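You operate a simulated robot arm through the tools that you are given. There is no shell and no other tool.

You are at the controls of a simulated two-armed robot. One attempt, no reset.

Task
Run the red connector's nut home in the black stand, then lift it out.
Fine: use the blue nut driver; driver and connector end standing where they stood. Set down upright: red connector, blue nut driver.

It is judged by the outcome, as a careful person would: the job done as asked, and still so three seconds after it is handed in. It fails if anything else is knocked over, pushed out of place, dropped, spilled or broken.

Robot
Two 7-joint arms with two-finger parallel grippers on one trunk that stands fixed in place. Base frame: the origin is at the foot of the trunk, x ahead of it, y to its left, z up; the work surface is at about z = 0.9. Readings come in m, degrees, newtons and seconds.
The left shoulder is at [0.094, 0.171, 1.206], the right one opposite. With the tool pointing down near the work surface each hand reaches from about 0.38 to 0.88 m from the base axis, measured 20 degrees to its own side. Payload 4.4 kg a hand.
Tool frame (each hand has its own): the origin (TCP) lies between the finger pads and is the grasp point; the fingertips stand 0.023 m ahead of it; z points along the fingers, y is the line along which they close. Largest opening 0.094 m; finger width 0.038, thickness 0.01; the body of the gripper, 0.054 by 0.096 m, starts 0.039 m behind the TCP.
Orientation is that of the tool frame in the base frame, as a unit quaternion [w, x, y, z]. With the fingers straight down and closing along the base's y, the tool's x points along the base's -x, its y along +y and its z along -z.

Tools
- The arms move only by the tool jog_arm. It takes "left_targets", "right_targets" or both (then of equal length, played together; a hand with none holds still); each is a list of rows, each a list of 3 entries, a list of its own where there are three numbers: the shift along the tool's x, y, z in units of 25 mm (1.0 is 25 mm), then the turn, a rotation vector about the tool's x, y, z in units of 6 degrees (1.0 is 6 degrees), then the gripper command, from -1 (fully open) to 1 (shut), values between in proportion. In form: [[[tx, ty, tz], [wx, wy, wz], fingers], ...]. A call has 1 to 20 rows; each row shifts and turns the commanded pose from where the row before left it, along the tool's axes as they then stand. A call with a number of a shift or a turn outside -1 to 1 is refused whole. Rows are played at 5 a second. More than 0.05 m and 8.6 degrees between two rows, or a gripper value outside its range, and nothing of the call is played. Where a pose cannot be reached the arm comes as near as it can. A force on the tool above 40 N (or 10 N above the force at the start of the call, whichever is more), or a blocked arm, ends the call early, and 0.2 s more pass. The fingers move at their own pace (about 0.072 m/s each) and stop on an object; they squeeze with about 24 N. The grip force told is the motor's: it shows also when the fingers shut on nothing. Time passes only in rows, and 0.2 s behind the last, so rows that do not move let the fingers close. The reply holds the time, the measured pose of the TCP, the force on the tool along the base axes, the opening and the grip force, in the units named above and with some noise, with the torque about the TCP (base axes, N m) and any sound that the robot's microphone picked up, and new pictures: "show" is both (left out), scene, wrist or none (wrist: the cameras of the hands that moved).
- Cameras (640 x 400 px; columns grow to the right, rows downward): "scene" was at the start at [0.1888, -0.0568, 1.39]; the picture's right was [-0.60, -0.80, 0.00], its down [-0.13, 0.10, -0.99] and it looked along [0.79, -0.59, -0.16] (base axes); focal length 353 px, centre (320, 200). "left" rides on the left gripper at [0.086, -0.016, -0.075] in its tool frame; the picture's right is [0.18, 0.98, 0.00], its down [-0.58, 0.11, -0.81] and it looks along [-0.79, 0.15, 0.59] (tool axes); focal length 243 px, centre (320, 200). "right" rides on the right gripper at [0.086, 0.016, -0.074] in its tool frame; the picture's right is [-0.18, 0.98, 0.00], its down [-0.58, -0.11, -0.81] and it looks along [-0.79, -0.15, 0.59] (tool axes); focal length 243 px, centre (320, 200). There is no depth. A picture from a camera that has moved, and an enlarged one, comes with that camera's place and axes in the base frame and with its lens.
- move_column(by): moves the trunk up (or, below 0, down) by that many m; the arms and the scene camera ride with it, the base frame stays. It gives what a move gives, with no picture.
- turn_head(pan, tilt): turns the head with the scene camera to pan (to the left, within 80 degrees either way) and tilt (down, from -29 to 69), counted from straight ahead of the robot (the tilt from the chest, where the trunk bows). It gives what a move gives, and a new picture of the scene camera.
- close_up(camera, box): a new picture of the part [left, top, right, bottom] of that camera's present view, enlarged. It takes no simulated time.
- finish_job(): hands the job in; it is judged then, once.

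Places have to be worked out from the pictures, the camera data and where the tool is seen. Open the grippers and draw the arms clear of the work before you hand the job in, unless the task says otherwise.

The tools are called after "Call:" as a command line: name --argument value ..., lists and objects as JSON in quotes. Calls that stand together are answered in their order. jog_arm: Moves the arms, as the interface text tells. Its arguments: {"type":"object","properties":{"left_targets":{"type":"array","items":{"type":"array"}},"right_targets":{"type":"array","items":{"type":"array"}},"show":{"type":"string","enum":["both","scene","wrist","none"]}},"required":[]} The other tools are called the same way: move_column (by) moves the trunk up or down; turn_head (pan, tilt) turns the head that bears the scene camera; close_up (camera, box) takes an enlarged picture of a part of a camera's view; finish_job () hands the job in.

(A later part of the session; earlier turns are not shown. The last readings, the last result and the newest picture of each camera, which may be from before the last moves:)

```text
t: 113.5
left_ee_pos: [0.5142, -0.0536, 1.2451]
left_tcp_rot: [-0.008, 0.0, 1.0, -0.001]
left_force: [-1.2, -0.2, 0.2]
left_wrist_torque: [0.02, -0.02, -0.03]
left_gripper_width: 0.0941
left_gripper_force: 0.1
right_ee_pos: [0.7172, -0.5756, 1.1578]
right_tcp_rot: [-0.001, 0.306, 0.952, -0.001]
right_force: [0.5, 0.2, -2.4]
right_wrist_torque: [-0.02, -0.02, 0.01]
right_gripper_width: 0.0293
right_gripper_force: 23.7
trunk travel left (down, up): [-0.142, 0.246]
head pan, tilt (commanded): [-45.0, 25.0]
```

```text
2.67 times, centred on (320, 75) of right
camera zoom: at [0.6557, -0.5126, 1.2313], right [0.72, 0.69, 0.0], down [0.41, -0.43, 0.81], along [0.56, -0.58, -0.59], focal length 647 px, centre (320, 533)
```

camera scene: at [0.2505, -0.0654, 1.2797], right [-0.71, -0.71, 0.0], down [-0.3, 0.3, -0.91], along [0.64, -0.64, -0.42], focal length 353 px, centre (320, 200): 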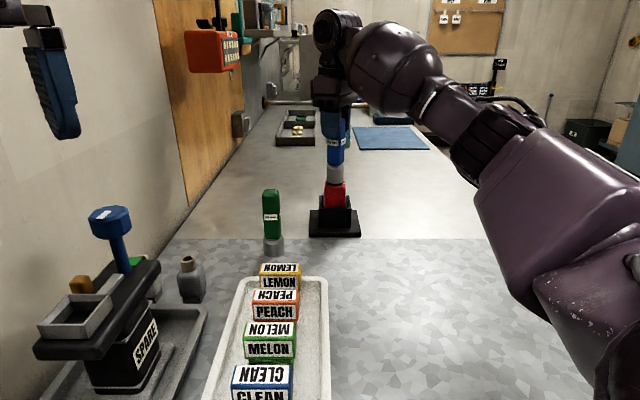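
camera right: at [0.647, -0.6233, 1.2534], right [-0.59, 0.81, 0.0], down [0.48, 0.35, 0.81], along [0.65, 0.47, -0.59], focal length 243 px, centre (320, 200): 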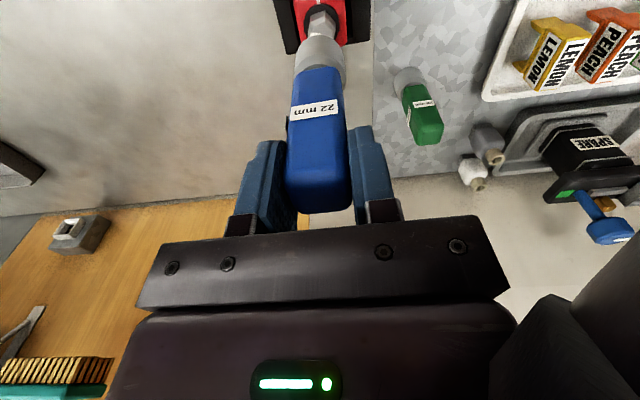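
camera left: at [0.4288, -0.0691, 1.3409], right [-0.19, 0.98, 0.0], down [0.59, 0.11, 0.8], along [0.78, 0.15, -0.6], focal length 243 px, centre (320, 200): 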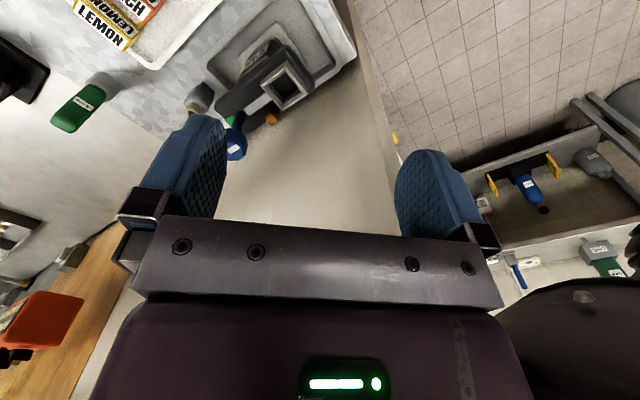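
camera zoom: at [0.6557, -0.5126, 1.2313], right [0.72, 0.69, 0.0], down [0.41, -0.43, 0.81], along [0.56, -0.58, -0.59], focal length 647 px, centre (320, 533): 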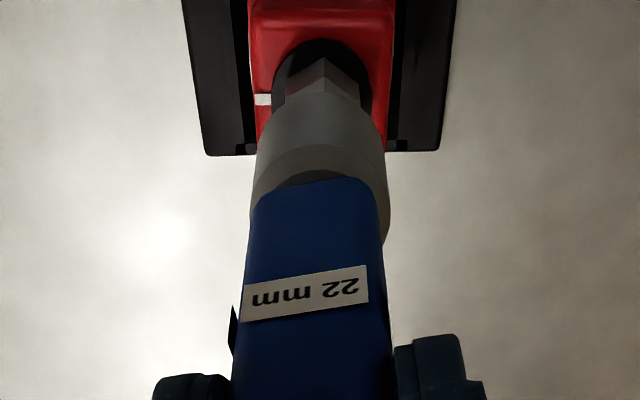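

Marks: nut ≈-130°, body ≈-135°, so the nut is within about 5° of alignment. I lower the driver back over the nut (0.5 mm lateral trim) and will turn in small increments until it seats or torque rises.

Call:
jog_arm --right_targets '[[[0, 0.02, 0.4], [0, 0, 0], 1], [[0, 0, 0.3], [0, 0, 0], 1], [[0, 0, 0.2], [0, 0, 0], 1], [[0, 0, 0.2], [0, 0, 0], 1], [[0, 0, 0.1], [0, 0, 0], 1], [[0, 0, 0.1], [0, 0, 0], 1], [[0, 0, 0], [0, 0, 0], 1]]' --show "none"

Call:
close_up --camera "scene" --box '[310, 145, 358, 185]'

```text
t: 115.1
left_ee_pos: [0.5136, -0.0522, 1.2461]
left_tcp_rot: [-0.008, 0.0, 1.0, 0.0]
left_force: [-0.3, -0.2, 0.7]
left_wrist_torque: [0.01, 0.0, 0.02]
left_gripper_width: 0.0942
left_gripper_force: 0.1
right_ee_pos: [0.7158, -0.5739, 1.124]
right_tcp_rot: [0.0, 0.306, 0.952, -0.001]
right_force: [-1.3, 0.4, 2.5]
right_wrist_torque: [0.11, 0.11, 0.03]
right_gripper_width: 0.0295
right_gripper_force: 23.8
trunk travel left (down, up): [-0.142, 0.246]
head pan, tilt (commanded): [-45.0, 25.0]
```

```text
10.00 times, centred on (334, 165) of scene
camera zoom: at [0.2512, -0.0661, 1.2794], right [-0.71, -0.71, 0.0], down [-0.3, 0.3, -0.91], along [0.64, -0.64, -0.42], focal length 3527 px, centre (180, 550)
```

zoom: 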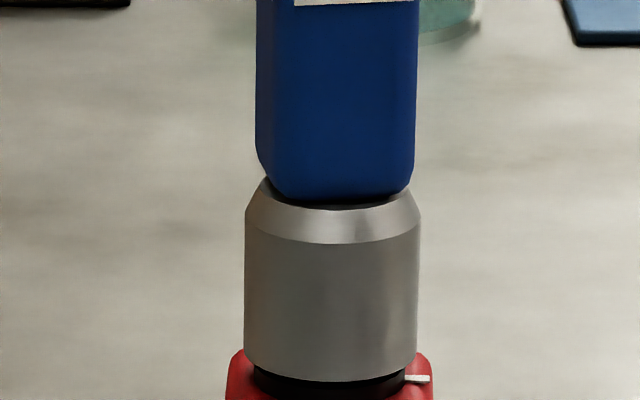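

Reseated. I turn clockwise 6° and read the torque.

Call:
jog_arm --right_targets '[[[0, -0.005, 0], [0, 0, 0.5], 1], [[0, -0.005, 0], [0, 0, 0.5], 1], [[0, 0, 0], [0, 0, 0], 1]]' --show "none"

Call:
jog_arm --right_targets '[[[0, -0.005, 0], [0, 0, 0.5], 1], [[0, -0.005, 0], [0, 0, 0.5], 1], [[0, 0, 0], [0, 0, 0], 1]]' --show "none"

```text
t: 115.9
left_ee_pos: [0.5137, -0.0532, 1.2467]
left_tcp_rot: [-0.007, 0.0, 1.0, 0.0]
left_force: [-0.1, 0.3, -0.4]
left_wrist_torque: [0.04, 0.01, -0.03]
left_gripper_width: 0.0937
left_gripper_force: 0.1
right_ee_pos: [0.7164, -0.5753, 1.1252]
right_tcp_rot: [0.001, 0.356, 0.934, 0.0]
right_force: [0.9, 0.0, 0.9]
right_wrist_torque: [0.01, -0.15, 0.02]
right_gripper_width: 0.0296
right_gripper_force: 24.0
trunk travel left (down, up): [-0.142, 0.246]
head pan, tilt (commanded): [-45.0, 25.0]
```

```text
t: 116.7
left_ee_pos: [0.5152, -0.0523, 1.2454]
left_tcp_rot: [-0.008, 0.0, 1.0, -0.001]
left_force: [1.0, 0.0, 0.4]
left_wrist_torque: [0.02, 0.01, 0.01]
left_gripper_width: 0.0944
left_gripper_force: 0.1
right_ee_pos: [0.7158, -0.5751, 1.1248]
right_tcp_rot: [-0.001, 0.404, 0.915, 0.0]
right_force: [-2.2, 2.9, -2.2]
right_wrist_torque: [0.37, 0.3, 0.21]
right_gripper_width: 0.0296
right_gripper_force: 24.1
trunk travel left (down, up): [-0.142, 0.246]
head pan, tilt (commanded): [-45.0, 25.0]
```

A z-torque of 0.21 N·m has appeared — the nut is starting to seat. I continue in 3° increments.

Call:
jog_arm --right_targets '[[[0, 0, 0], [0, 0, 0.5], 1], [[0, 0, 0], [0, 0, 0], 1]]' --show "none"

Call:
jog_arm --right_targets '[[[0, 0, 0], [0, 0, 0.5], 1], [[0, 0, 0], [0, 0, 0], 1]]' --show "none"

Call:
close_up --camera "scene" --box '[300, 130, 372, 220]'

```text
t: 117.3
left_ee_pos: [0.5139, -0.053, 1.2454]
left_tcp_rot: [-0.008, 0.0, 1.0, -0.001]
left_force: [0.6, 0.5, 1.1]
left_wrist_torque: [-0.02, 0.0, 0.01]
left_gripper_width: 0.094
left_gripper_force: 0.0
right_ee_pos: [0.7161, -0.5753, 1.1253]
right_tcp_rot: [0.002, 0.428, 0.904, 0.0]
right_force: [2.3, 1.3, -0.5]
right_wrist_torque: [0.1, -0.17, 0.33]
right_gripper_width: 0.0294
right_gripper_force: 24.4
trunk travel left (down, up): [-0.142, 0.246]
head pan, tilt (commanded): [-45.0, 25.0]
```

```text
t: 117.9
left_ee_pos: [0.5143, -0.053, 1.2473]
left_tcp_rot: [-0.008, -0.001, 1.0, -0.001]
left_force: [1.1, -0.3, -0.8]
left_wrist_torque: [0.01, -0.01, 0.02]
left_gripper_width: 0.0941
left_gripper_force: 0.1
right_ee_pos: [0.7162, -0.576, 1.1248]
right_tcp_rot: [0.0, 0.451, 0.892, 0.001]
right_force: [1.1, -0.1, -0.8]
right_wrist_torque: [-0.07, -0.09, 0.31]
right_gripper_width: 0.0299
right_gripper_force: 23.8
trunk travel left (down, up): [-0.142, 0.246]
head pan, tilt (commanded): [-45.0, 25.0]
```

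```text
4.44 times, centred on (336, 175) of scene
camera zoom: at [0.2516, -0.0664, 1.2793], right [-0.71, -0.71, 0.0], down [-0.3, 0.3, -0.91], along [0.64, -0.64, -0.42], focal length 1568 px, centre (249, 311)
```

zoom: 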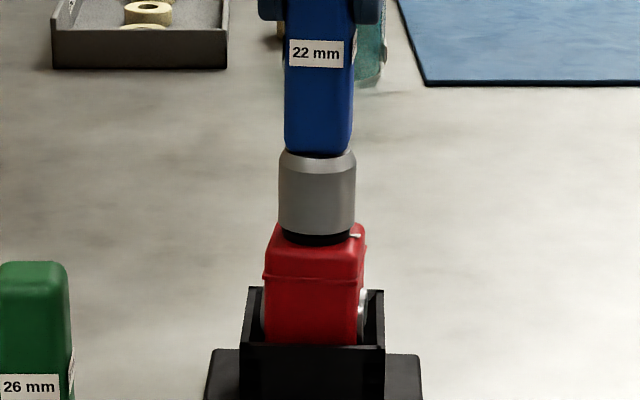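

Torque has plateaued at ~0.31 N·m and the picture shows the connector body turned against the well and the stand itself beginning to creep — so the nut is at its stop. I stop turning, relieve the wind-up by backing ~4° (within socket slack), and lift the driver to inspect.

Call:
jog_arm --right_targets '[[[0, 0, 0], [0, 0, -0.35], 1], [[0, 0, 0], [0, 0, -0.3], 1], [[0, 0, 0], [0, 0, 0], 1]]' --show "none"

Call:
close_up --camera "scene" --box '[300, 130, 372, 240]'

```text
t: 118.7
left_ee_pos: [0.514, -0.0534, 1.2462]
left_tcp_rot: [-0.007, -0.001, 1.0, -0.001]
left_force: [0.5, 0.4, 0.9]
left_wrist_torque: [-0.01, -0.05, -0.02]
left_gripper_width: 0.094
left_gripper_force: 0.1
right_ee_pos: [0.7166, -0.575, 1.1245]
right_tcp_rot: [0.001, 0.42, 0.907, 0.001]
right_force: [0.5, 0.3, -1.9]
right_wrist_torque: [-0.09, -0.02, 0.01]
right_gripper_width: 0.0296
right_gripper_force: 23.7
trunk travel left (down, up): [-0.142, 0.246]
head pan, tilt (commanded): [-45.0, 25.0]
```

```text
3.64 times, centred on (336, 185) of scene
camera zoom: at [0.2516, -0.0665, 1.2793], right [-0.71, -0.71, 0.0], down [-0.3, 0.3, -0.91], along [0.64, -0.64, -0.42], focal length 1282 px, centre (262, 254)
```

zoom: 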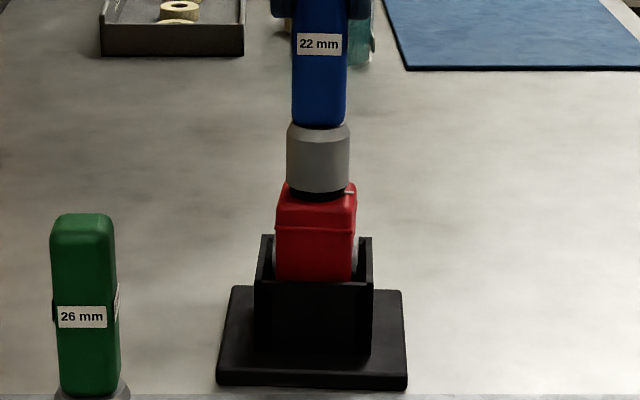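

Torque is back to zero and the body has sprung back square; the stand appears rotated only ~3°. I lift the driver straight up and inspect the nut mark.

Call:
jog_arm --right_targets '[[[0, 0, -0.1], [0, 0, 0], 1], [[0, 0, -0.2], [0, 0, 0], 1], [[0, 0, -0.5], [0, 0, 0], 1], [[0, 0, -0.8], [0, 0, 0], 1], [[0, 0, -0.8], [0, 0, 0], 1], [[0, 0, 0], [0, 0, 0], 1]]' --show "scene"

Call:
close_up --camera "scene" --box '[324, 168, 348, 186]'

Call:
close_up --camera "right" --box '[240, 0, 400, 110]'

```text
t: 120.1
left_ee_pos: [0.5139, -0.0535, 1.2452]
left_tcp_rot: [-0.009, 0.0, 1.0, 0.001]
left_force: [0.2, 0.7, 0.2]
left_wrist_torque: [0.04, 0.03, 0.0]
left_gripper_width: 0.094
left_gripper_force: 0.2
right_ee_pos: [0.7157, -0.5744, 1.1856]
right_tcp_rot: [0.0, 0.42, 0.907, 0.0]
right_force: [-0.2, 0.6, -3.1]
right_wrist_torque: [-0.01, 0.02, -0.01]
right_gripper_width: 0.0293
right_gripper_force: 23.8
trunk travel left (down, up): [-0.142, 0.246]
head pan, tilt (commanded): [-45.0, 25.0]
camera scene: at [0.2522, -0.0667, 1.279], right [-0.71, -0.71, 0.0], down [-0.3, 0.3, -0.91], along [0.64, -0.64, -0.42], focal length 353 px, centre (320, 200)
```

scene: 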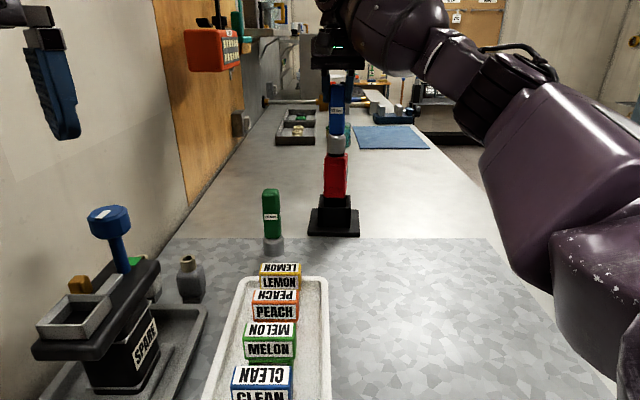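

```text
16.00 times, centred on (336, 177) of scene
camera zoom: at [0.2522, -0.0667, 1.279], right [-0.71, -0.71, 0.0], down [-0.3, 0.3, -0.91], along [0.64, -0.64, -0.42], focal length 5643 px, centre (64, 568)
```

zoom: 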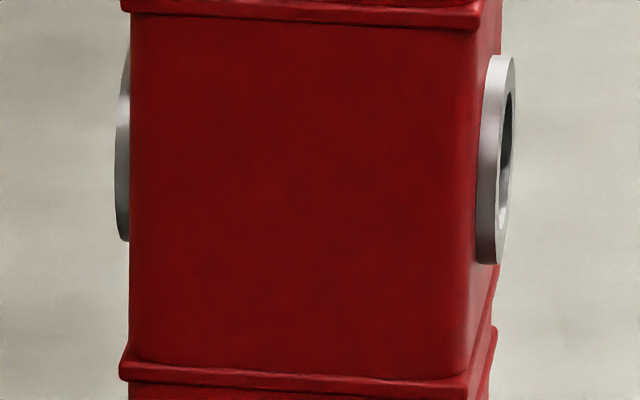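

```text
3.64 times, centred on (320, 55) of right
camera zoom: at [0.6709, -0.4997, 1.2596], right [0.87, 0.49, 0.0], down [0.29, -0.51, 0.81], along [0.4, -0.7, -0.59], focal length 882 px, centre (320, 727)
```

zoom: 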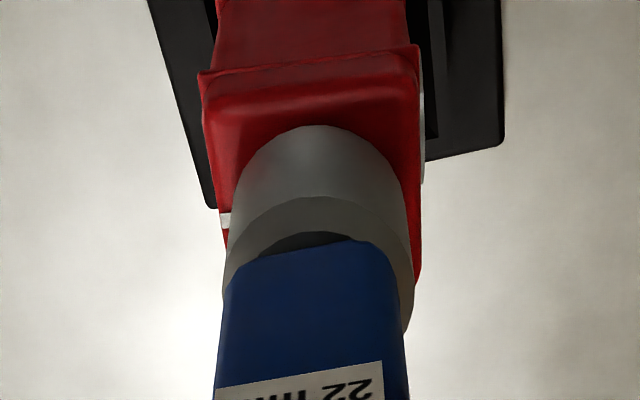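

The connector came up with the driver — the nut is wedged in the socket — and is hanging just above the well. I look closely at its alignment before lowering it back.

Call:
close_up --camera "scene" --box '[300, 140, 372, 240]'

Call:
close_up --camera "right" --box '[220, 0, 420, 150]'

```text
4.00 times, centred on (336, 190) of scene
camera zoom: at [0.2522, -0.0667, 1.279], right [-0.71, -0.71, 0.0], down [-0.3, 0.3, -0.91], along [0.64, -0.64, -0.42], focal length 1411 px, centre (256, 240)
```

zoom: 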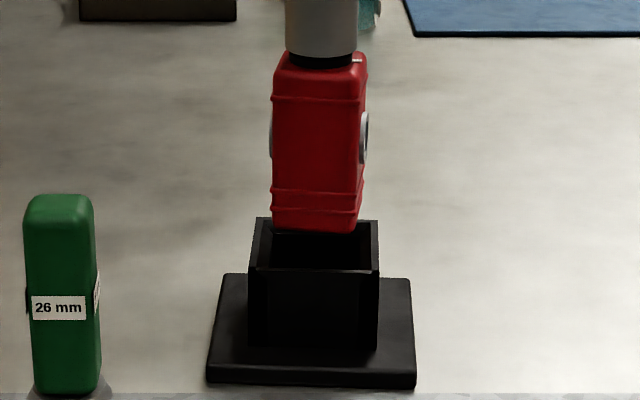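

```text
2.67 times, centred on (320, 75) of right
camera zoom: at [0.6709, -0.4997, 1.2596], right [0.87, 0.49, 0.0], down [0.29, -0.51, 0.81], along [0.4, -0.7, -0.59], focal length 647 px, centre (320, 533)
```

zoom: 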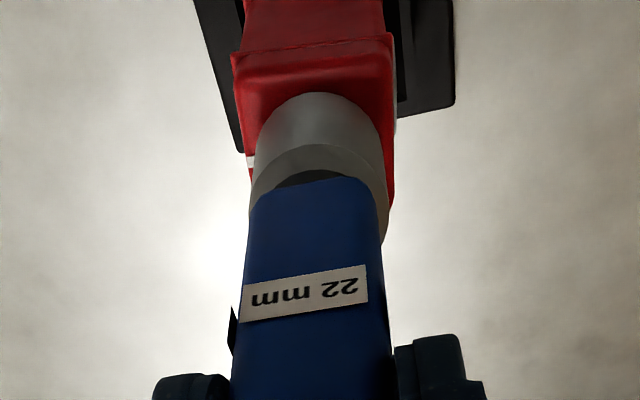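

The connector is rotated ~8° clockwise and the stand ~2.5°. I rotate the hand CCW 5.5° to square it with the well, then check.

Call:
jog_arm --right_targets '[[[0, 0, 0], [0, 0, -0.46], 1], [[0, 0, 0], [0, 0, -0.46], 1], [[0, 0, 0], [0, 0, 0], 1]]' --show "none"

Call:
close_up --camera "scene" --box '[306, 150, 366, 240]'

```text
t: 120.9
left_ee_pos: [0.5139, -0.0528, 1.2456]
left_tcp_rot: [-0.008, 0.0, 1.0, -0.001]
left_force: [-0.4, 0.3, -0.7]
left_wrist_torque: [-0.02, -0.01, -0.01]
left_gripper_width: 0.0939
left_gripper_force: 0.0
right_ee_pos: [0.7149, -0.5756, 1.1866]
right_tcp_rot: [0.0, 0.376, 0.927, 0.0]
right_force: [0.3, -0.1, -3.2]
right_wrist_torque: [0.03, -0.02, -0.01]
right_gripper_width: 0.0299
right_gripper_force: 24.3
trunk travel left (down, up): [-0.142, 0.246]
head pan, tilt (commanded): [-45.0, 25.0]
```

```text
4.44 times, centred on (336, 195) of scene
camera zoom: at [0.2517, -0.0666, 1.2793], right [-0.71, -0.71, 0.0], down [-0.3, 0.3, -0.91], along [0.64, -0.64, -0.42], focal length 1568 px, centre (249, 222)
```

zoom: 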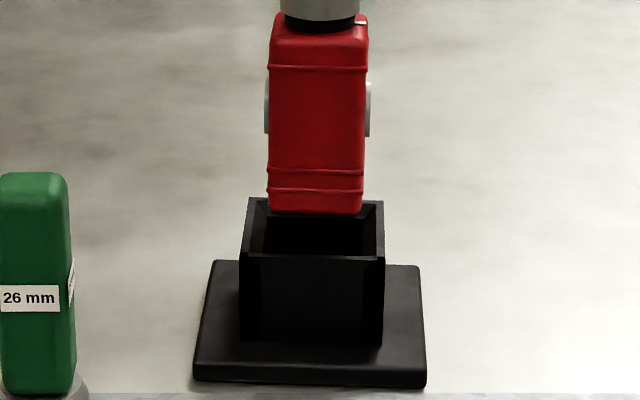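

It's square with the well again. I apply a 1 mm shift toward the camera and lower slowly in stages, watching the force.

Call:
jog_arm --right_targets '[[[0.04, 0, 0.2], [0, 0, 0], 1], [[0, 0, 0.2], [0, 0, 0], 1], [[0, 0, 0.2], [0, 0, 0], 1], [[0, 0, 0.2], [0, 0, 0], 1], [[0, 0, 0], [0, 0, 0], 1]]' --show "none"

Call:
close_up --camera "scene" --box '[306, 150, 366, 240]'

```text
t: 122.1
left_ee_pos: [0.5146, -0.0536, 1.2456]
left_tcp_rot: [-0.008, -0.001, 1.0, -0.001]
left_force: [-0.3, -0.3, -0.6]
left_wrist_torque: [0.0, 0.02, -0.01]
left_gripper_width: 0.0943
left_gripper_force: 0.1
right_ee_pos: [0.7157, -0.5756, 1.1649]
right_tcp_rot: [0.002, 0.377, 0.926, 0.001]
right_force: [0.1, 0.2, -3.4]
right_wrist_torque: [0.02, 0.02, 0.03]
right_gripper_width: 0.0298
right_gripper_force: 23.8
trunk travel left (down, up): [-0.142, 0.246]
head pan, tilt (commanded): [-45.0, 25.0]
```

```text
4.44 times, centred on (336, 195) of scene
camera zoom: at [0.2516, -0.0665, 1.2793], right [-0.71, -0.71, 0.0], down [-0.3, 0.3, -0.91], along [0.64, -0.64, -0.42], focal length 1568 px, centre (249, 222)
```

zoom: 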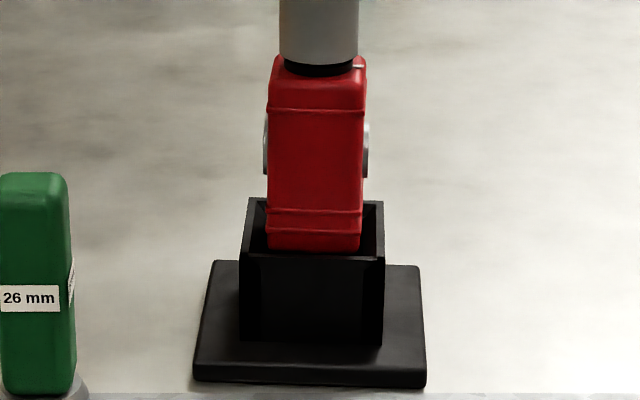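

It's entering the well cleanly (force unchanged). I continue down in stages.

Call:
jog_arm --right_targets '[[[0, 0, 0.2], [0, 0, 0], 1], [[0, 0, 0.2], [0, 0, 0], 1], [[0, 0, 0.2], [0, 0, 0], 1], [[0, 0, 0.2], [0, 0, 0], 1], [[0, 0, 0], [0, 0, 0], 1]]' --show "none"

Call:
jog_arm --right_targets '[[[0, 0, 0.2], [0, 0, 0], 1], [[0, 0, 0.2], [0, 0, 0], 1], [[0, 0, 0.15], [0, 0, 0], 1], [[0, 0, 0], [0, 0, 0], 1]]' --show "none"

Call:
close_up --camera "scene" --box '[306, 150, 366, 240]'

```text
t: 123.3
left_ee_pos: [0.5145, -0.0532, 1.2453]
left_tcp_rot: [-0.008, -0.001, 1.0, -0.001]
left_force: [-0.2, 0.3, -0.3]
left_wrist_torque: [0.0, 0.0, 0.0]
left_gripper_width: 0.0937
left_gripper_force: 0.0
right_ee_pos: [0.714, -0.5751, 1.1466]
right_tcp_rot: [0.001, 0.376, 0.927, 0.001]
right_force: [-0.1, -0.4, -1.6]
right_wrist_torque: [-0.02, -0.01, 0.0]
right_gripper_width: 0.0298
right_gripper_force: 24.2
trunk travel left (down, up): [-0.142, 0.246]
head pan, tilt (commanded): [-45.0, 25.0]
```

```text
t: 124.3
left_ee_pos: [0.5127, -0.0539, 1.2468]
left_tcp_rot: [-0.008, 0.0, 1.0, -0.002]
left_force: [-0.6, -0.3, -0.1]
left_wrist_torque: [0.02, 0.01, 0.02]
left_gripper_width: 0.0937
left_gripper_force: 0.0
right_ee_pos: [0.715, -0.5742, 1.1314]
right_tcp_rot: [0.001, 0.376, 0.927, -0.001]
right_force: [0.3, -0.3, -2.1]
right_wrist_torque: [0.0, -0.07, -0.02]
right_gripper_width: 0.0298
right_gripper_force: 23.4
trunk travel left (down, up): [-0.142, 0.246]
head pan, tilt (commanded): [-45.0, 25.0]
```

```text
4.44 times, centred on (336, 195) of scene
camera zoom: at [0.2516, -0.0664, 1.2793], right [-0.71, -0.71, 0.0], down [-0.3, 0.3, -0.91], along [0.64, -0.64, -0.42], focal length 1568 px, centre (249, 222)
```

zoom: 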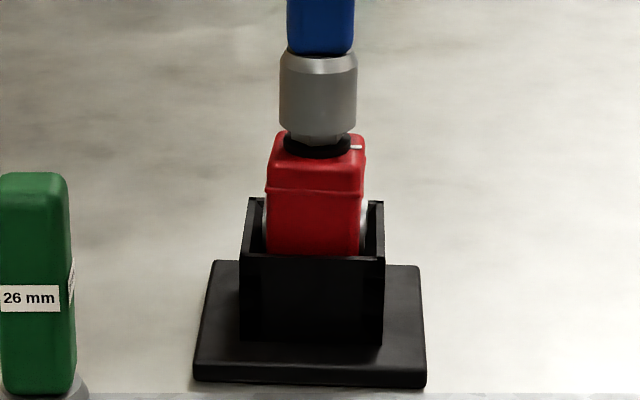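

The connector has separated from the socket and sits fully in the well. I lift the driver away and check the marks.

Call:
jog_arm --right_targets '[[[0, 0, -0.2], [0, 0, 0], 1], [[0, 0, -0.4], [0, 0, 0], 1], [[0, 0, -0.8], [0, 0, 0], 1], [[0, 0, -0.8], [0, 0, 0], 1], [[0, 0, 0], [0, 0, 0], 1]]' --show "none"

Call:
close_up --camera "scene" --box '[324, 168, 348, 186]'

Call:
close_up --camera "scene" --box '[306, 150, 366, 240]'

```text
t: 125.5
left_ee_pos: [0.5148, -0.0534, 1.2449]
left_tcp_rot: [-0.009, 0.001, 1.0, -0.001]
left_force: [-0.2, -0.7, -0.6]
left_wrist_torque: [0.05, 0.01, -0.02]
left_gripper_width: 0.094
left_gripper_force: 0.1
right_ee_pos: [0.7165, -0.5769, 1.1866]
right_tcp_rot: [-0.001, 0.376, 0.927, -0.001]
right_force: [0.1, -0.6, -1.7]
right_wrist_torque: [-0.02, 0.0, -0.01]
right_gripper_width: 0.0297
right_gripper_force: 24.2
trunk travel left (down, up): [-0.142, 0.246]
head pan, tilt (commanded): [-45.0, 25.0]
```

```text
16.00 times, centred on (336, 177) of scene
camera zoom: at [0.2521, -0.0666, 1.279], right [-0.71, -0.71, 0.0], down [-0.3, 0.3, -0.91], along [0.64, -0.64, -0.42], focal length 5643 px, centre (64, 568)
```

zoom: 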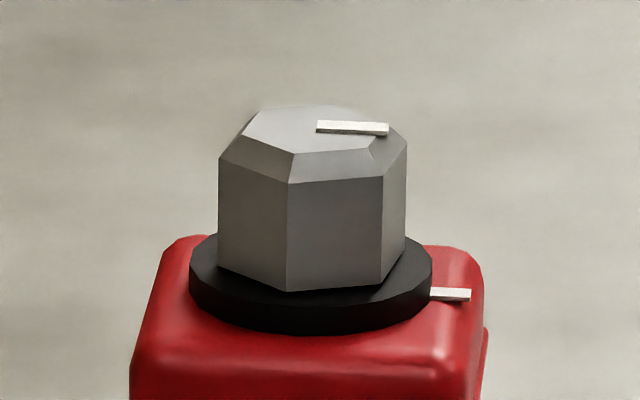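

```text
4.44 times, centred on (336, 195) of scene
camera zoom: at [0.2521, -0.0666, 1.279], right [-0.71, -0.71, 0.0], down [-0.3, 0.3, -0.91], along [0.64, -0.64, -0.42], focal length 1568 px, centre (249, 222)
```

zoom: 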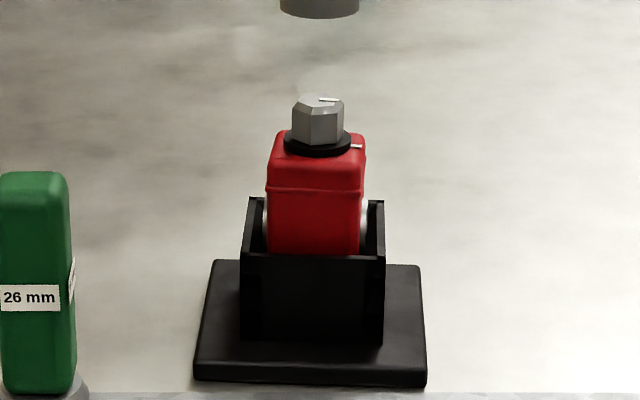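

The nut mark and body mark are now parallel, and the firm stop came right there — the nut is home. Next I return the driver. First I raise the hand 35 mm, then lower the trunk 3 cm more for extra reach margin toward the driver's spot.

Call:
jog_arm --right_targets '[[[0, 0, -0.7], [0, 0, 0], 1], [[0, 0, -0.7], [0, 0, 0], 1], [[0, 0, 0], [0, 0, 0], 1]]' --show "none"

Call:
move_column --by -0.03

Call:
turn_head --pan -36.8 --tilt 30

```text
t: 126.3
left_ee_pos: [0.5145, -0.0521, 1.2461]
left_tcp_rot: [-0.008, 0.0, 1.0, -0.001]
left_force: [0.5, 0.2, 0.0]
left_wrist_torque: [0.01, -0.01, 0.0]
left_gripper_width: 0.0937
left_gripper_force: 0.0
right_ee_pos: [0.716, -0.5765, 1.2196]
right_tcp_rot: [0.0, 0.377, 0.926, 0.001]
right_force: [-0.4, 0.0, -1.3]
right_wrist_torque: [0.0, 0.0, -0.04]
right_gripper_width: 0.0297
right_gripper_force: 24.2
trunk travel left (down, up): [-0.142, 0.246]
head pan, tilt (commanded): [-45.0, 25.0]
```

```text
t: 127.1
left_ee_pos: [0.5108, -0.0494, 1.2172]
left_tcp_rot: [-0.008, -0.001, 1.0, -0.002]
left_force: [0.6, 0.2, -0.2]
left_wrist_torque: [-0.01, -0.01, 0.03]
left_gripper_width: 0.0941
left_gripper_force: 0.0
right_ee_pos: [0.7115, -0.571, 1.1955]
right_tcp_rot: [0.003, 0.376, 0.926, 0.0]
right_force: [-0.8, 0.7, -1.5]
right_wrist_torque: [0.01, -0.01, 0.0]
right_gripper_width: 0.03
right_gripper_force: 24.4
trunk travel left (down, up): [-0.112, 0.276]
head pan, tilt (commanded): [-45.0, 25.0]
```

```text
t: 127.8
left_ee_pos: [0.5111, -0.0508, 1.2175]
left_tcp_rot: [-0.007, 0.0, 1.0, -0.001]
left_force: [-0.5, 0.4, -0.8]
left_wrist_torque: [0.01, -0.01, -0.03]
left_gripper_width: 0.0941
left_gripper_force: 0.0
right_ee_pos: [0.7117, -0.5713, 1.1958]
right_tcp_rot: [0.002, 0.376, 0.927, -0.001]
right_force: [-0.6, 0.0, -1.6]
right_wrist_torque: [0.0, -0.02, -0.01]
right_gripper_width: 0.0297
right_gripper_force: 24.0
trunk travel left (down, up): [-0.112, 0.276]
head pan, tilt (commanded): [-36.8, 30.0]
camera scene: at [0.2865, -0.0528, 1.2356], right [-0.6, -0.8, 0.0], down [-0.4, 0.3, -0.87], along [0.69, -0.52, -0.5], focal length 353 px, centre (320, 200)
```

scene: 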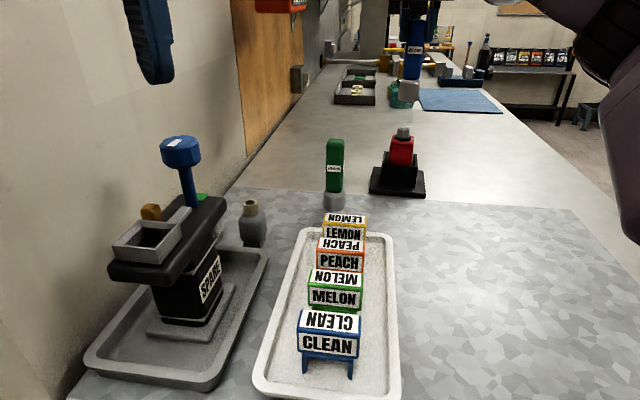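

Trunk lowered smoothly and the hand held. Now I carry the driver at this height to above its original spot (≈(0.827,-0.487)).

Call:
jog_arm --right_targets '[[[-0.157, 0.805, 0], [0, 0, 0], 1], [[-0.157, 0.805, 0], [0, 0, 0], 1], [[-0.157, 0.805, 0], [0, 0, 0], 1], [[-0.157, 0.805, 0], [0, 0, 0], 1], [[-0.157, 0.805, 0], [0, 0, 0], 1], [[-0.157, 0.805, 0], [0, 0, 0], 1], [[-0.157, 0.805, 0], [0, 0, 0], 1], [[0, 0, 0], [0, 0, 0], 1], [[0, 0, 0], [0, 0, 0], 1]]' --show "both"

```text
t: 129.8
left_ee_pos: [0.5112, -0.051, 1.2171]
left_tcp_rot: [-0.007, 0.0, 1.0, -0.002]
left_force: [-0.3, -0.2, 0.7]
left_wrist_torque: [-0.01, -0.03, -0.01]
left_gripper_width: 0.0945
left_gripper_force: 0.1
right_ee_pos: [0.8297, -0.4892, 1.1959]
right_tcp_rot: [0.002, 0.377, 0.926, 0.0]
right_force: [-1.2, 0.4, -1.5]
right_wrist_torque: [0.0, 0.04, 0.02]
right_gripper_width: 0.0297
right_gripper_force: 23.8
trunk travel left (down, up): [-0.112, 0.276]
head pan, tilt (commanded): [-36.8, 30.0]
camera scene: at [0.2866, -0.0528, 1.2355], right [-0.6, -0.8, 0.0], down [-0.4, 0.3, -0.87], along [0.69, -0.52, -0.5], focal length 353 px, centre (320, 200)
camera right: at [0.7786, -0.4185, 1.2693], right [0.82, 0.58, 0.0], down [0.34, -0.48, 0.81], along [0.47, -0.66, -0.59], focal length 243 px, centre (320, 200)
```

scene: 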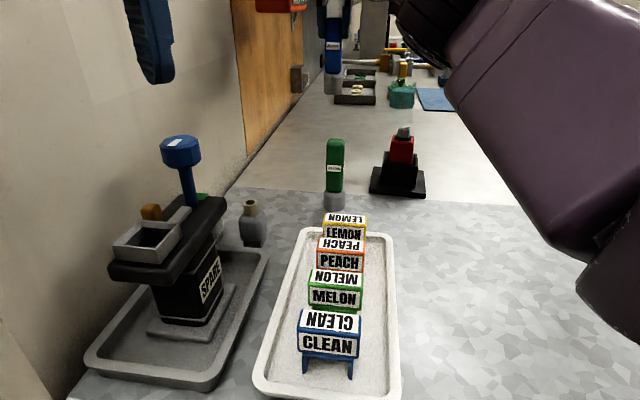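
right: 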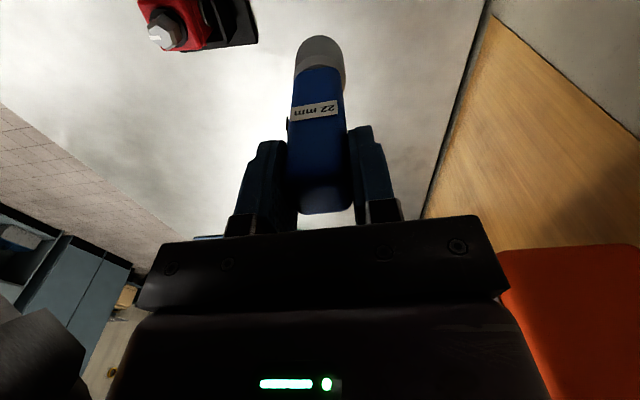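

No reach flags; right above the spot. I zoom on the driver in the jaws to see whether its pose in the grip changed during turning.

Call:
close_up --camera "right" --box '[230, 20, 430, 230]'

Call:
close_up --camera "right" --box '[120, 0, 270, 80]'

Call:
close_up --camera "scene" --box '[310, 0, 370, 110]'

```text
1.90 times, centred on (330, 125) of right
camera zoom: at [0.7786, -0.4185, 1.2693], right [0.82, 0.58, 0.0], down [0.34, -0.48, 0.81], along [0.47, -0.66, -0.59], focal length 462 px, centre (301, 343)
```

zoom: 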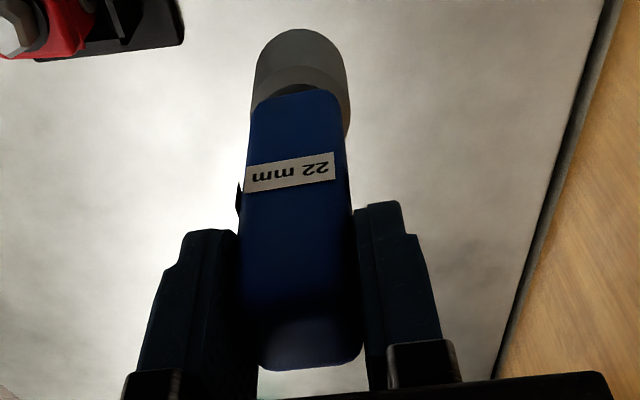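

```text
4.27 times, centred on (195, 40) of right
camera zoom: at [0.7786, -0.4185, 1.2693], right [0.82, 0.58, 0.0], down [0.34, -0.48, 0.81], along [0.47, -0.66, -0.59], focal length 1035 px, centre (853, 883)
```

zoom: 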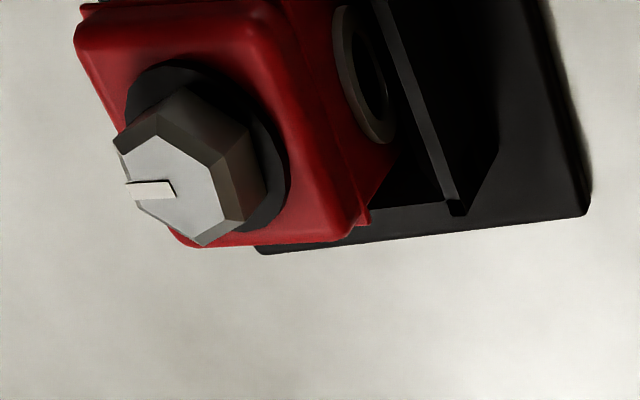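

```text
3.64 times, centred on (340, 55) of scene
camera zoom: at [0.2866, -0.0528, 1.2355], right [-0.6, -0.8, 0.0], down [-0.4, 0.3, -0.87], along [0.69, -0.52, -0.5], focal length 1282 px, centre (247, 727)
```

zoom: 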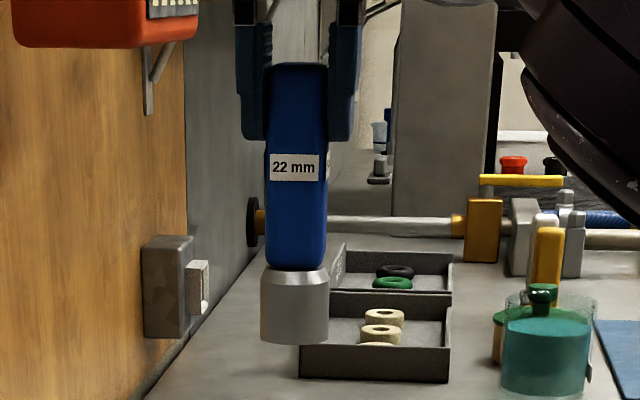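

Driver is upright in the jaws (slid up only ~2 mm). I descend toward the table.

Call:
jog_arm --right_targets '[[[0, 0, 0.6], [0, 0, 0], 1], [[0, 0, 0.8], [0, 0, 0], 1], [[0, 0, 0.8], [0, 0, 0], 1], [[0, 0, 0.8], [0, 0, 0], 1], [[0, 0, 0.8], [0, 0, 0], 1], [[0, 0, 0.8], [0, 0, 0], 1], [[0, 0, 0.8], [0, 0, 0], 1], [[0, 0, 0.6], [0, 0, 0], 1], [[0, 0, 0.4], [0, 0, 0], 1], [[0, 0, 0], [0, 0, 0], 1], [[0, 0, 0], [0, 0, 0], 1]]' --show "both"

```text
t: 132.2
left_ee_pos: [0.511, -0.0498, 1.2179]
left_tcp_rot: [-0.005, 0.0, 1.0, -0.002]
left_force: [0.5, -0.2, 0.2]
left_wrist_torque: [-0.01, -0.01, -0.03]
left_gripper_width: 0.094
left_gripper_force: 0.1
right_ee_pos: [0.8298, -0.4893, 1.0359]
right_tcp_rot: [0.003, 0.377, 0.926, -0.001]
right_force: [0.6, -0.2, -1.8]
right_wrist_torque: [-0.02, 0.02, 0.0]
right_gripper_width: 0.0296
right_gripper_force: 23.4
trunk travel left (down, up): [-0.112, 0.276]
head pan, tilt (commanded): [-36.8, 30.0]
camera scene: at [0.2866, -0.053, 1.2356], right [-0.6, -0.8, 0.0], down [-0.4, 0.3, -0.87], along [0.69, -0.52, -0.5], focal length 353 px, centre (320, 200)
camera right: at [0.7782, -0.4183, 1.1095], right [0.82, 0.58, 0.0], down [0.34, -0.48, 0.81], along [0.47, -0.66, -0.59], focal length 243 px, centre (320, 200)
```

scene: 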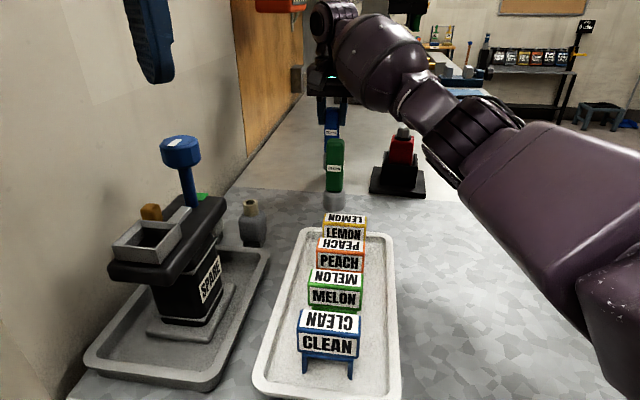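
right: 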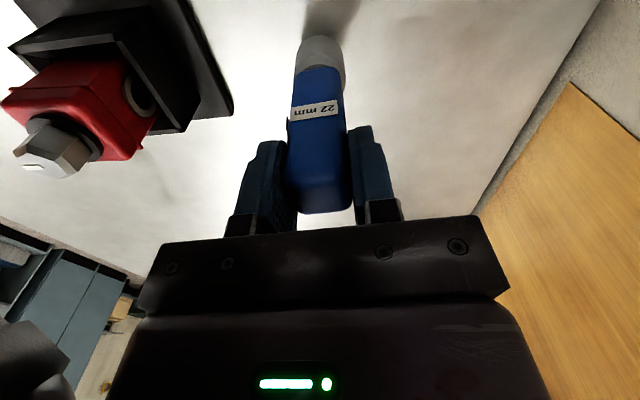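

Close to the table (bottom ≈0.919). I descend another 12 mm and then in small steps to feel for contact.

Call:
jog_arm --right_targets '[[[0, 0, 0.25], [0, 0, 0], 1], [[0, 0, 0.25], [0, 0, 0], 1], [[0, 0, 0], [0, 0, 0], 1]]' --show "none"

Call:
jog_arm --right_targets '[[[0, 0, 0.1], [0, 0, 0], 1], [[0, 0, 0], [0, 0, 0], 1]]' --show "wrist"

```text
t: 133.0
left_ee_pos: [0.511, -0.0512, 1.2178]
left_tcp_rot: [-0.005, -0.001, 1.0, -0.001]
left_force: [-0.4, 0.4, 0.2]
left_wrist_torque: [0.02, 0.01, 0.0]
left_gripper_width: 0.0941
left_gripper_force: 0.1
right_ee_pos: [0.8303, -0.4899, 1.0231]
right_tcp_rot: [0.002, 0.376, 0.927, 0.0]
right_force: [-0.2, 0.3, -1.2]
right_wrist_torque: [-0.02, -0.01, -0.03]
right_gripper_width: 0.0298
right_gripper_force: 23.5
trunk travel left (down, up): [-0.112, 0.276]
head pan, tilt (commanded): [-36.8, 30.0]
```

```text
t: 133.6
left_ee_pos: [0.5116, -0.051, 1.2174]
left_tcp_rot: [-0.006, 0.0, 1.0, -0.002]
left_force: [-0.4, -0.7, 0.4]
left_wrist_torque: [0.0, 0.0, 0.01]
left_gripper_width: 0.0941
left_gripper_force: 0.0
right_ee_pos: [0.8289, -0.4886, 1.0208]
right_tcp_rot: [0.003, 0.376, 0.926, 0.0]
right_force: [0.4, -0.1, -1.5]
right_wrist_torque: [-0.04, 0.02, 0.0]
right_gripper_width: 0.0299
right_gripper_force: 24.3
trunk travel left (down, up): [-0.112, 0.276]
head pan, tilt (commanded): [-36.8, 30.0]
camera right: at [0.7784, -0.4188, 1.0942], right [0.82, 0.58, 0.0], down [0.34, -0.48, 0.81], along [0.47, -0.66, -0.59], focal length 243 px, centre (320, 200)
```

right: 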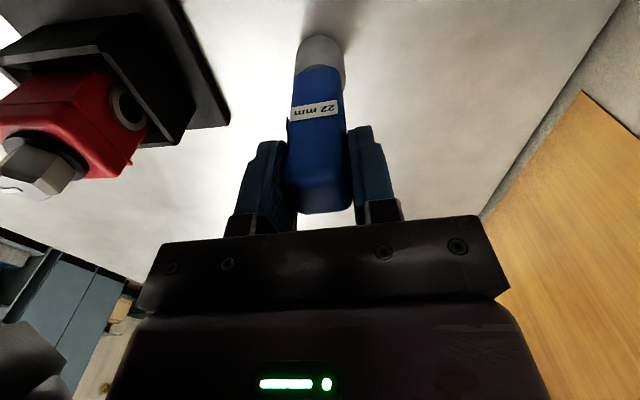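

This view matches the one at grip time (board corner at (583,92), stand corner at (230,122)) to within a pixel, so the spot is right. I lower the last few millimetres to contact.

Call:
jog_arm --right_targets '[[[0, 0, 0.08], [0, 0, 0], 1], [[0, 0, 0], [0, 0, 0], 1]]' --show "none"

Call:
jog_arm --right_targets '[[[0, 0, 0.06], [0, 0, 0], 1], [[0, 0, 0], [0, 0, 0], 1]]' --show "none"

Call:
jog_arm --right_targets '[[[0, 0, 0.05], [0, 0, 0], 1], [[0, 0, 0], [0, 0, 0], 1]]' --show "none"

```text
t: 134.2
left_ee_pos: [0.5108, -0.0502, 1.2173]
left_tcp_rot: [-0.006, 0.0, 1.0, -0.002]
left_force: [0.2, -1.2, 0.2]
left_wrist_torque: [-0.01, 0.02, -0.02]
left_gripper_width: 0.0939
left_gripper_force: 0.0
right_ee_pos: [0.8298, -0.4893, 1.0184]
right_tcp_rot: [0.002, 0.376, 0.926, 0.0]
right_force: [-0.2, -0.3, -1.3]
right_wrist_torque: [-0.02, -0.01, 0.0]
right_gripper_width: 0.0298
right_gripper_force: 24.1
trunk travel left (down, up): [-0.112, 0.276]
head pan, tilt (commanded): [-36.8, 30.0]
```

```text
t: 134.8
left_ee_pos: [0.5105, -0.0506, 1.2185]
left_tcp_rot: [-0.006, 0.0, 1.0, -0.002]
left_force: [-0.3, -0.8, 0.7]
left_wrist_torque: [-0.03, 0.02, -0.01]
left_gripper_width: 0.0941
left_gripper_force: 0.1
right_ee_pos: [0.83, -0.4898, 1.0188]
right_tcp_rot: [0.004, 0.376, 0.926, 0.0]
right_force: [-3.5, 1.4, 11.2]
right_wrist_torque: [0.24, 0.58, 0.0]
right_gripper_width: 0.0297
right_gripper_force: 23.7
trunk travel left (down, up): [-0.112, 0.276]
head pan, tilt (commanded): [-36.8, 30.0]
```

```text
t: 135.4
left_ee_pos: [0.512, -0.0518, 1.2184]
left_tcp_rot: [-0.006, 0.0, 1.0, -0.002]
left_force: [0.8, 0.2, 0.3]
left_wrist_torque: [-0.02, -0.01, 0.0]
left_gripper_width: 0.094
left_gripper_force: 0.0
right_ee_pos: [0.8306, -0.4889, 1.0174]
right_tcp_rot: [0.004, 0.377, 0.926, 0.001]
right_force: [-0.7, 3.1, 24.0]
right_wrist_torque: [0.29, 0.52, -0.05]
right_gripper_width: 0.0299
right_gripper_force: 24.6
trunk travel left (down, up): [-0.112, 0.276]
head pan, tilt (commanded): [-36.8, 30.0]
```

Firm contact with the table (24 N). I back off ~2 mm so it just rests, then open the gripper gently.

Call:
jog_arm --right_targets '[[[0, 0, -0.07], [0, 0, 0], 1], [[0, 0, 0], [0, 0, 0], 1], [[0, 0, 0], [0, 0, 0], 0.3], [[0, 0, 0], [0, 0, 0], 0.2], [[0, 0, 0], [0, 0, 0], 0.0], [[0, 0, 0], [0, 0, 0], -0.4], [[0, 0, 0], [0, 0, 0], -1], [[0, 0, 0], [0, 0, 0], -1], [[0, 0, 0], [0, 0, 0], -1]]' --show "both"

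Call:
close_up --camera "right" --box '[230, 20, 430, 230]'

```text
t: 137.4
left_ee_pos: [0.5102, -0.052, 1.2167]
left_tcp_rot: [-0.006, 0.001, 1.0, -0.002]
left_force: [-0.1, -0.6, -0.3]
left_wrist_torque: [-0.02, -0.01, -0.01]
left_gripper_width: 0.094
left_gripper_force: 0.1
right_ee_pos: [0.8314, -0.4906, 1.0183]
right_tcp_rot: [0.002, 0.377, 0.926, 0.0]
right_force: [0.3, -0.6, 0.5]
right_wrist_torque: [-0.02, -0.01, -0.01]
right_gripper_width: 0.0939
right_gripper_force: 0.1
trunk travel left (down, up): [-0.112, 0.276]
head pan, tilt (commanded): [-36.8, 30.0]
camera scene: at [0.2864, -0.0538, 1.2357], right [-0.6, -0.8, 0.0], down [-0.4, 0.3, -0.87], along [0.69, -0.52, -0.5], focal length 353 px, centre (320, 200)
camera right: at [0.7787, -0.4197, 1.0907], right [0.82, 0.58, 0.0], down [0.34, -0.48, 0.81], along [0.47, -0.66, -0.59], focal length 243 px, centre (320, 200)
```

scene: 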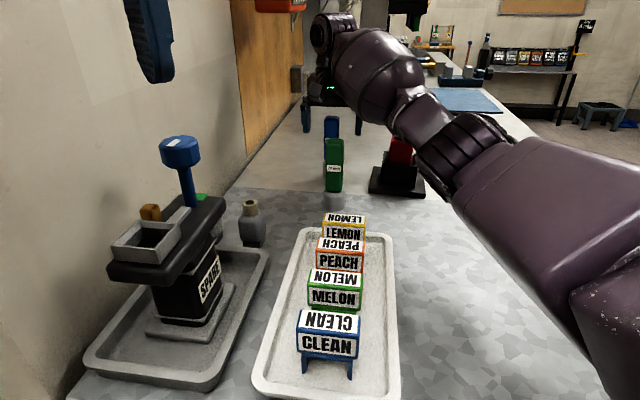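
right: 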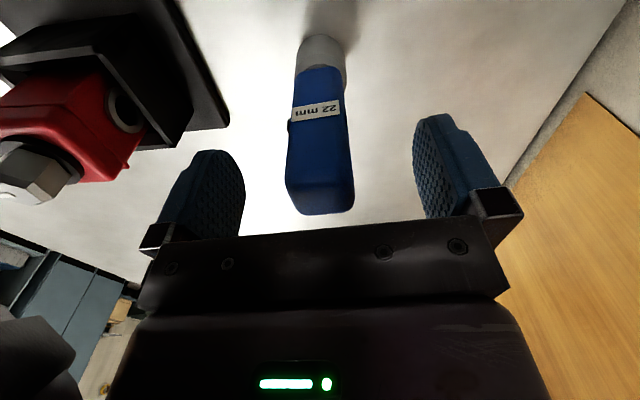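

```text
1.90 times, centred on (330, 125) of right
camera zoom: at [0.7787, -0.4197, 1.0907], right [0.82, 0.58, 0.0], down [0.34, -0.48, 0.81], along [0.47, -0.66, -0.59], focal length 462 px, centre (301, 343)
```

zoom: 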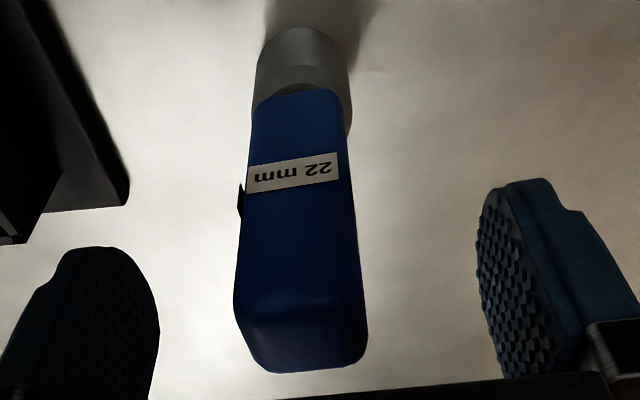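

The driver stands upright, within ~3 mm of its original place. I raise the hand clear vertically.

Call:
jog_arm --right_targets '[[[0, 0, -0.4], [0, 0, 0], -1], [[0, 0, -0.9], [0, 0, 0], -1], [[0, 0, -0.9], [0, 0, 0], -1], [[0, 0, -0.9], [0, 0, 0], -1], [[0, 0, -0.9], [0, 0, 0], -1], [[0, 0, -0.9], [0, 0, 0], -1], [[0, 0, 0], [0, 0, 0], -1]]' --show "both"

```text
t: 139.0
left_ee_pos: [0.511, -0.0509, 1.217]
left_tcp_rot: [-0.007, 0.0, 1.0, -0.002]
left_force: [0.7, -0.1, 0.2]
left_wrist_torque: [0.0, 0.03, 0.02]
left_gripper_width: 0.0938
left_gripper_force: 0.0
right_ee_pos: [0.827, -0.492, 1.1407]
right_tcp_rot: [0.003, 0.377, 0.926, 0.0]
right_force: [-0.4, -0.4, 0.6]
right_wrist_torque: [0.03, 0.01, -0.02]
right_gripper_width: 0.094
right_gripper_force: 0.0
trunk travel left (down, up): [-0.112, 0.276]
head pan, tilt (commanded): [-36.8, 30.0]
camera scene: at [0.2864, -0.0539, 1.2356], right [-0.6, -0.8, 0.0], down [-0.4, 0.3, -0.87], along [0.69, -0.52, -0.5], focal length 353 px, centre (320, 200)
camera right: at [0.7767, -0.4203, 1.2136], right [0.82, 0.58, 0.0], down [0.34, -0.48, 0.81], along [0.47, -0.66, -0.59], focal length 243 px, centre (320, 200)
```

scene: 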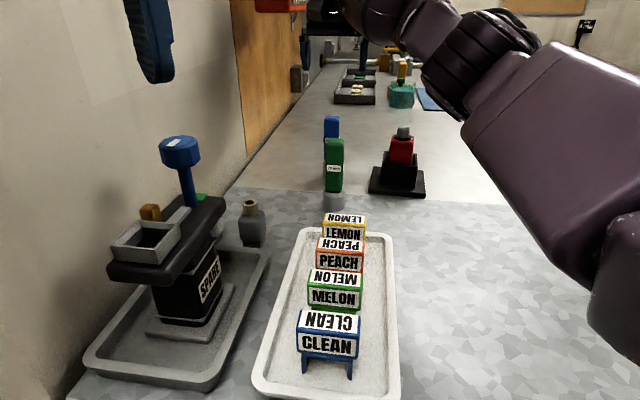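
right: 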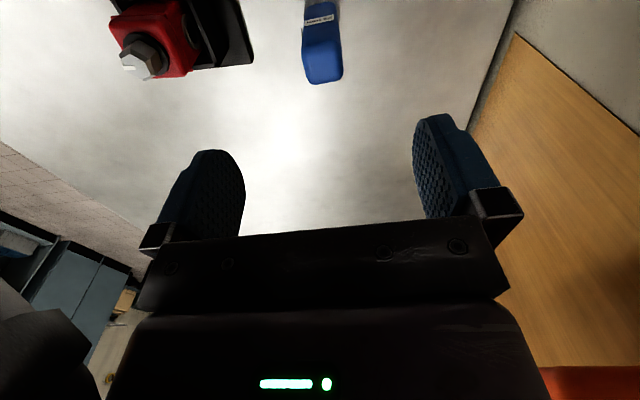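

Driver standing. I zoom on the connector/stand from this view to get their present yaw and position.

Call:
close_up --camera "right" --box '[100, 0, 260, 90]'

Call:
close_up --camera "scene" --box '[360, 115, 435, 205]'

```text
4.00 times, centred on (180, 45) of right
camera zoom: at [0.7767, -0.4203, 1.2136], right [0.82, 0.58, 0.0], down [0.34, -0.48, 0.81], along [0.47, -0.66, -0.59], focal length 970 px, centre (880, 820)
```

zoom: 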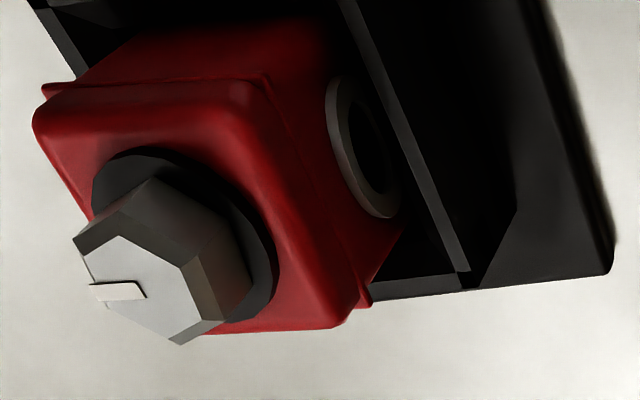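

```text
4.44 times, centred on (398, 160) of scene
camera zoom: at [0.2864, -0.0539, 1.2356], right [-0.6, -0.8, 0.0], down [-0.4, 0.3, -0.87], along [0.69, -0.52, -0.5], focal length 1568 px, centre (-24, 378)
```

zoom: 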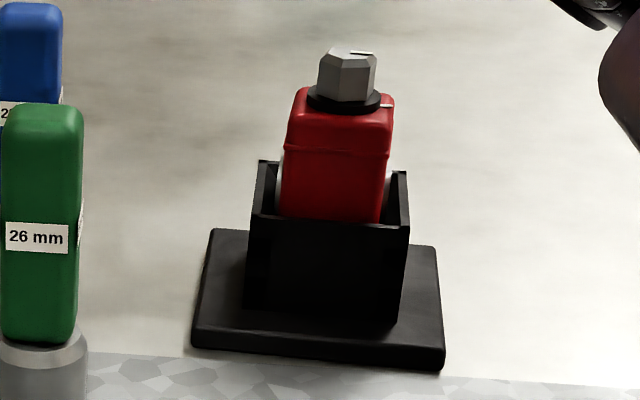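

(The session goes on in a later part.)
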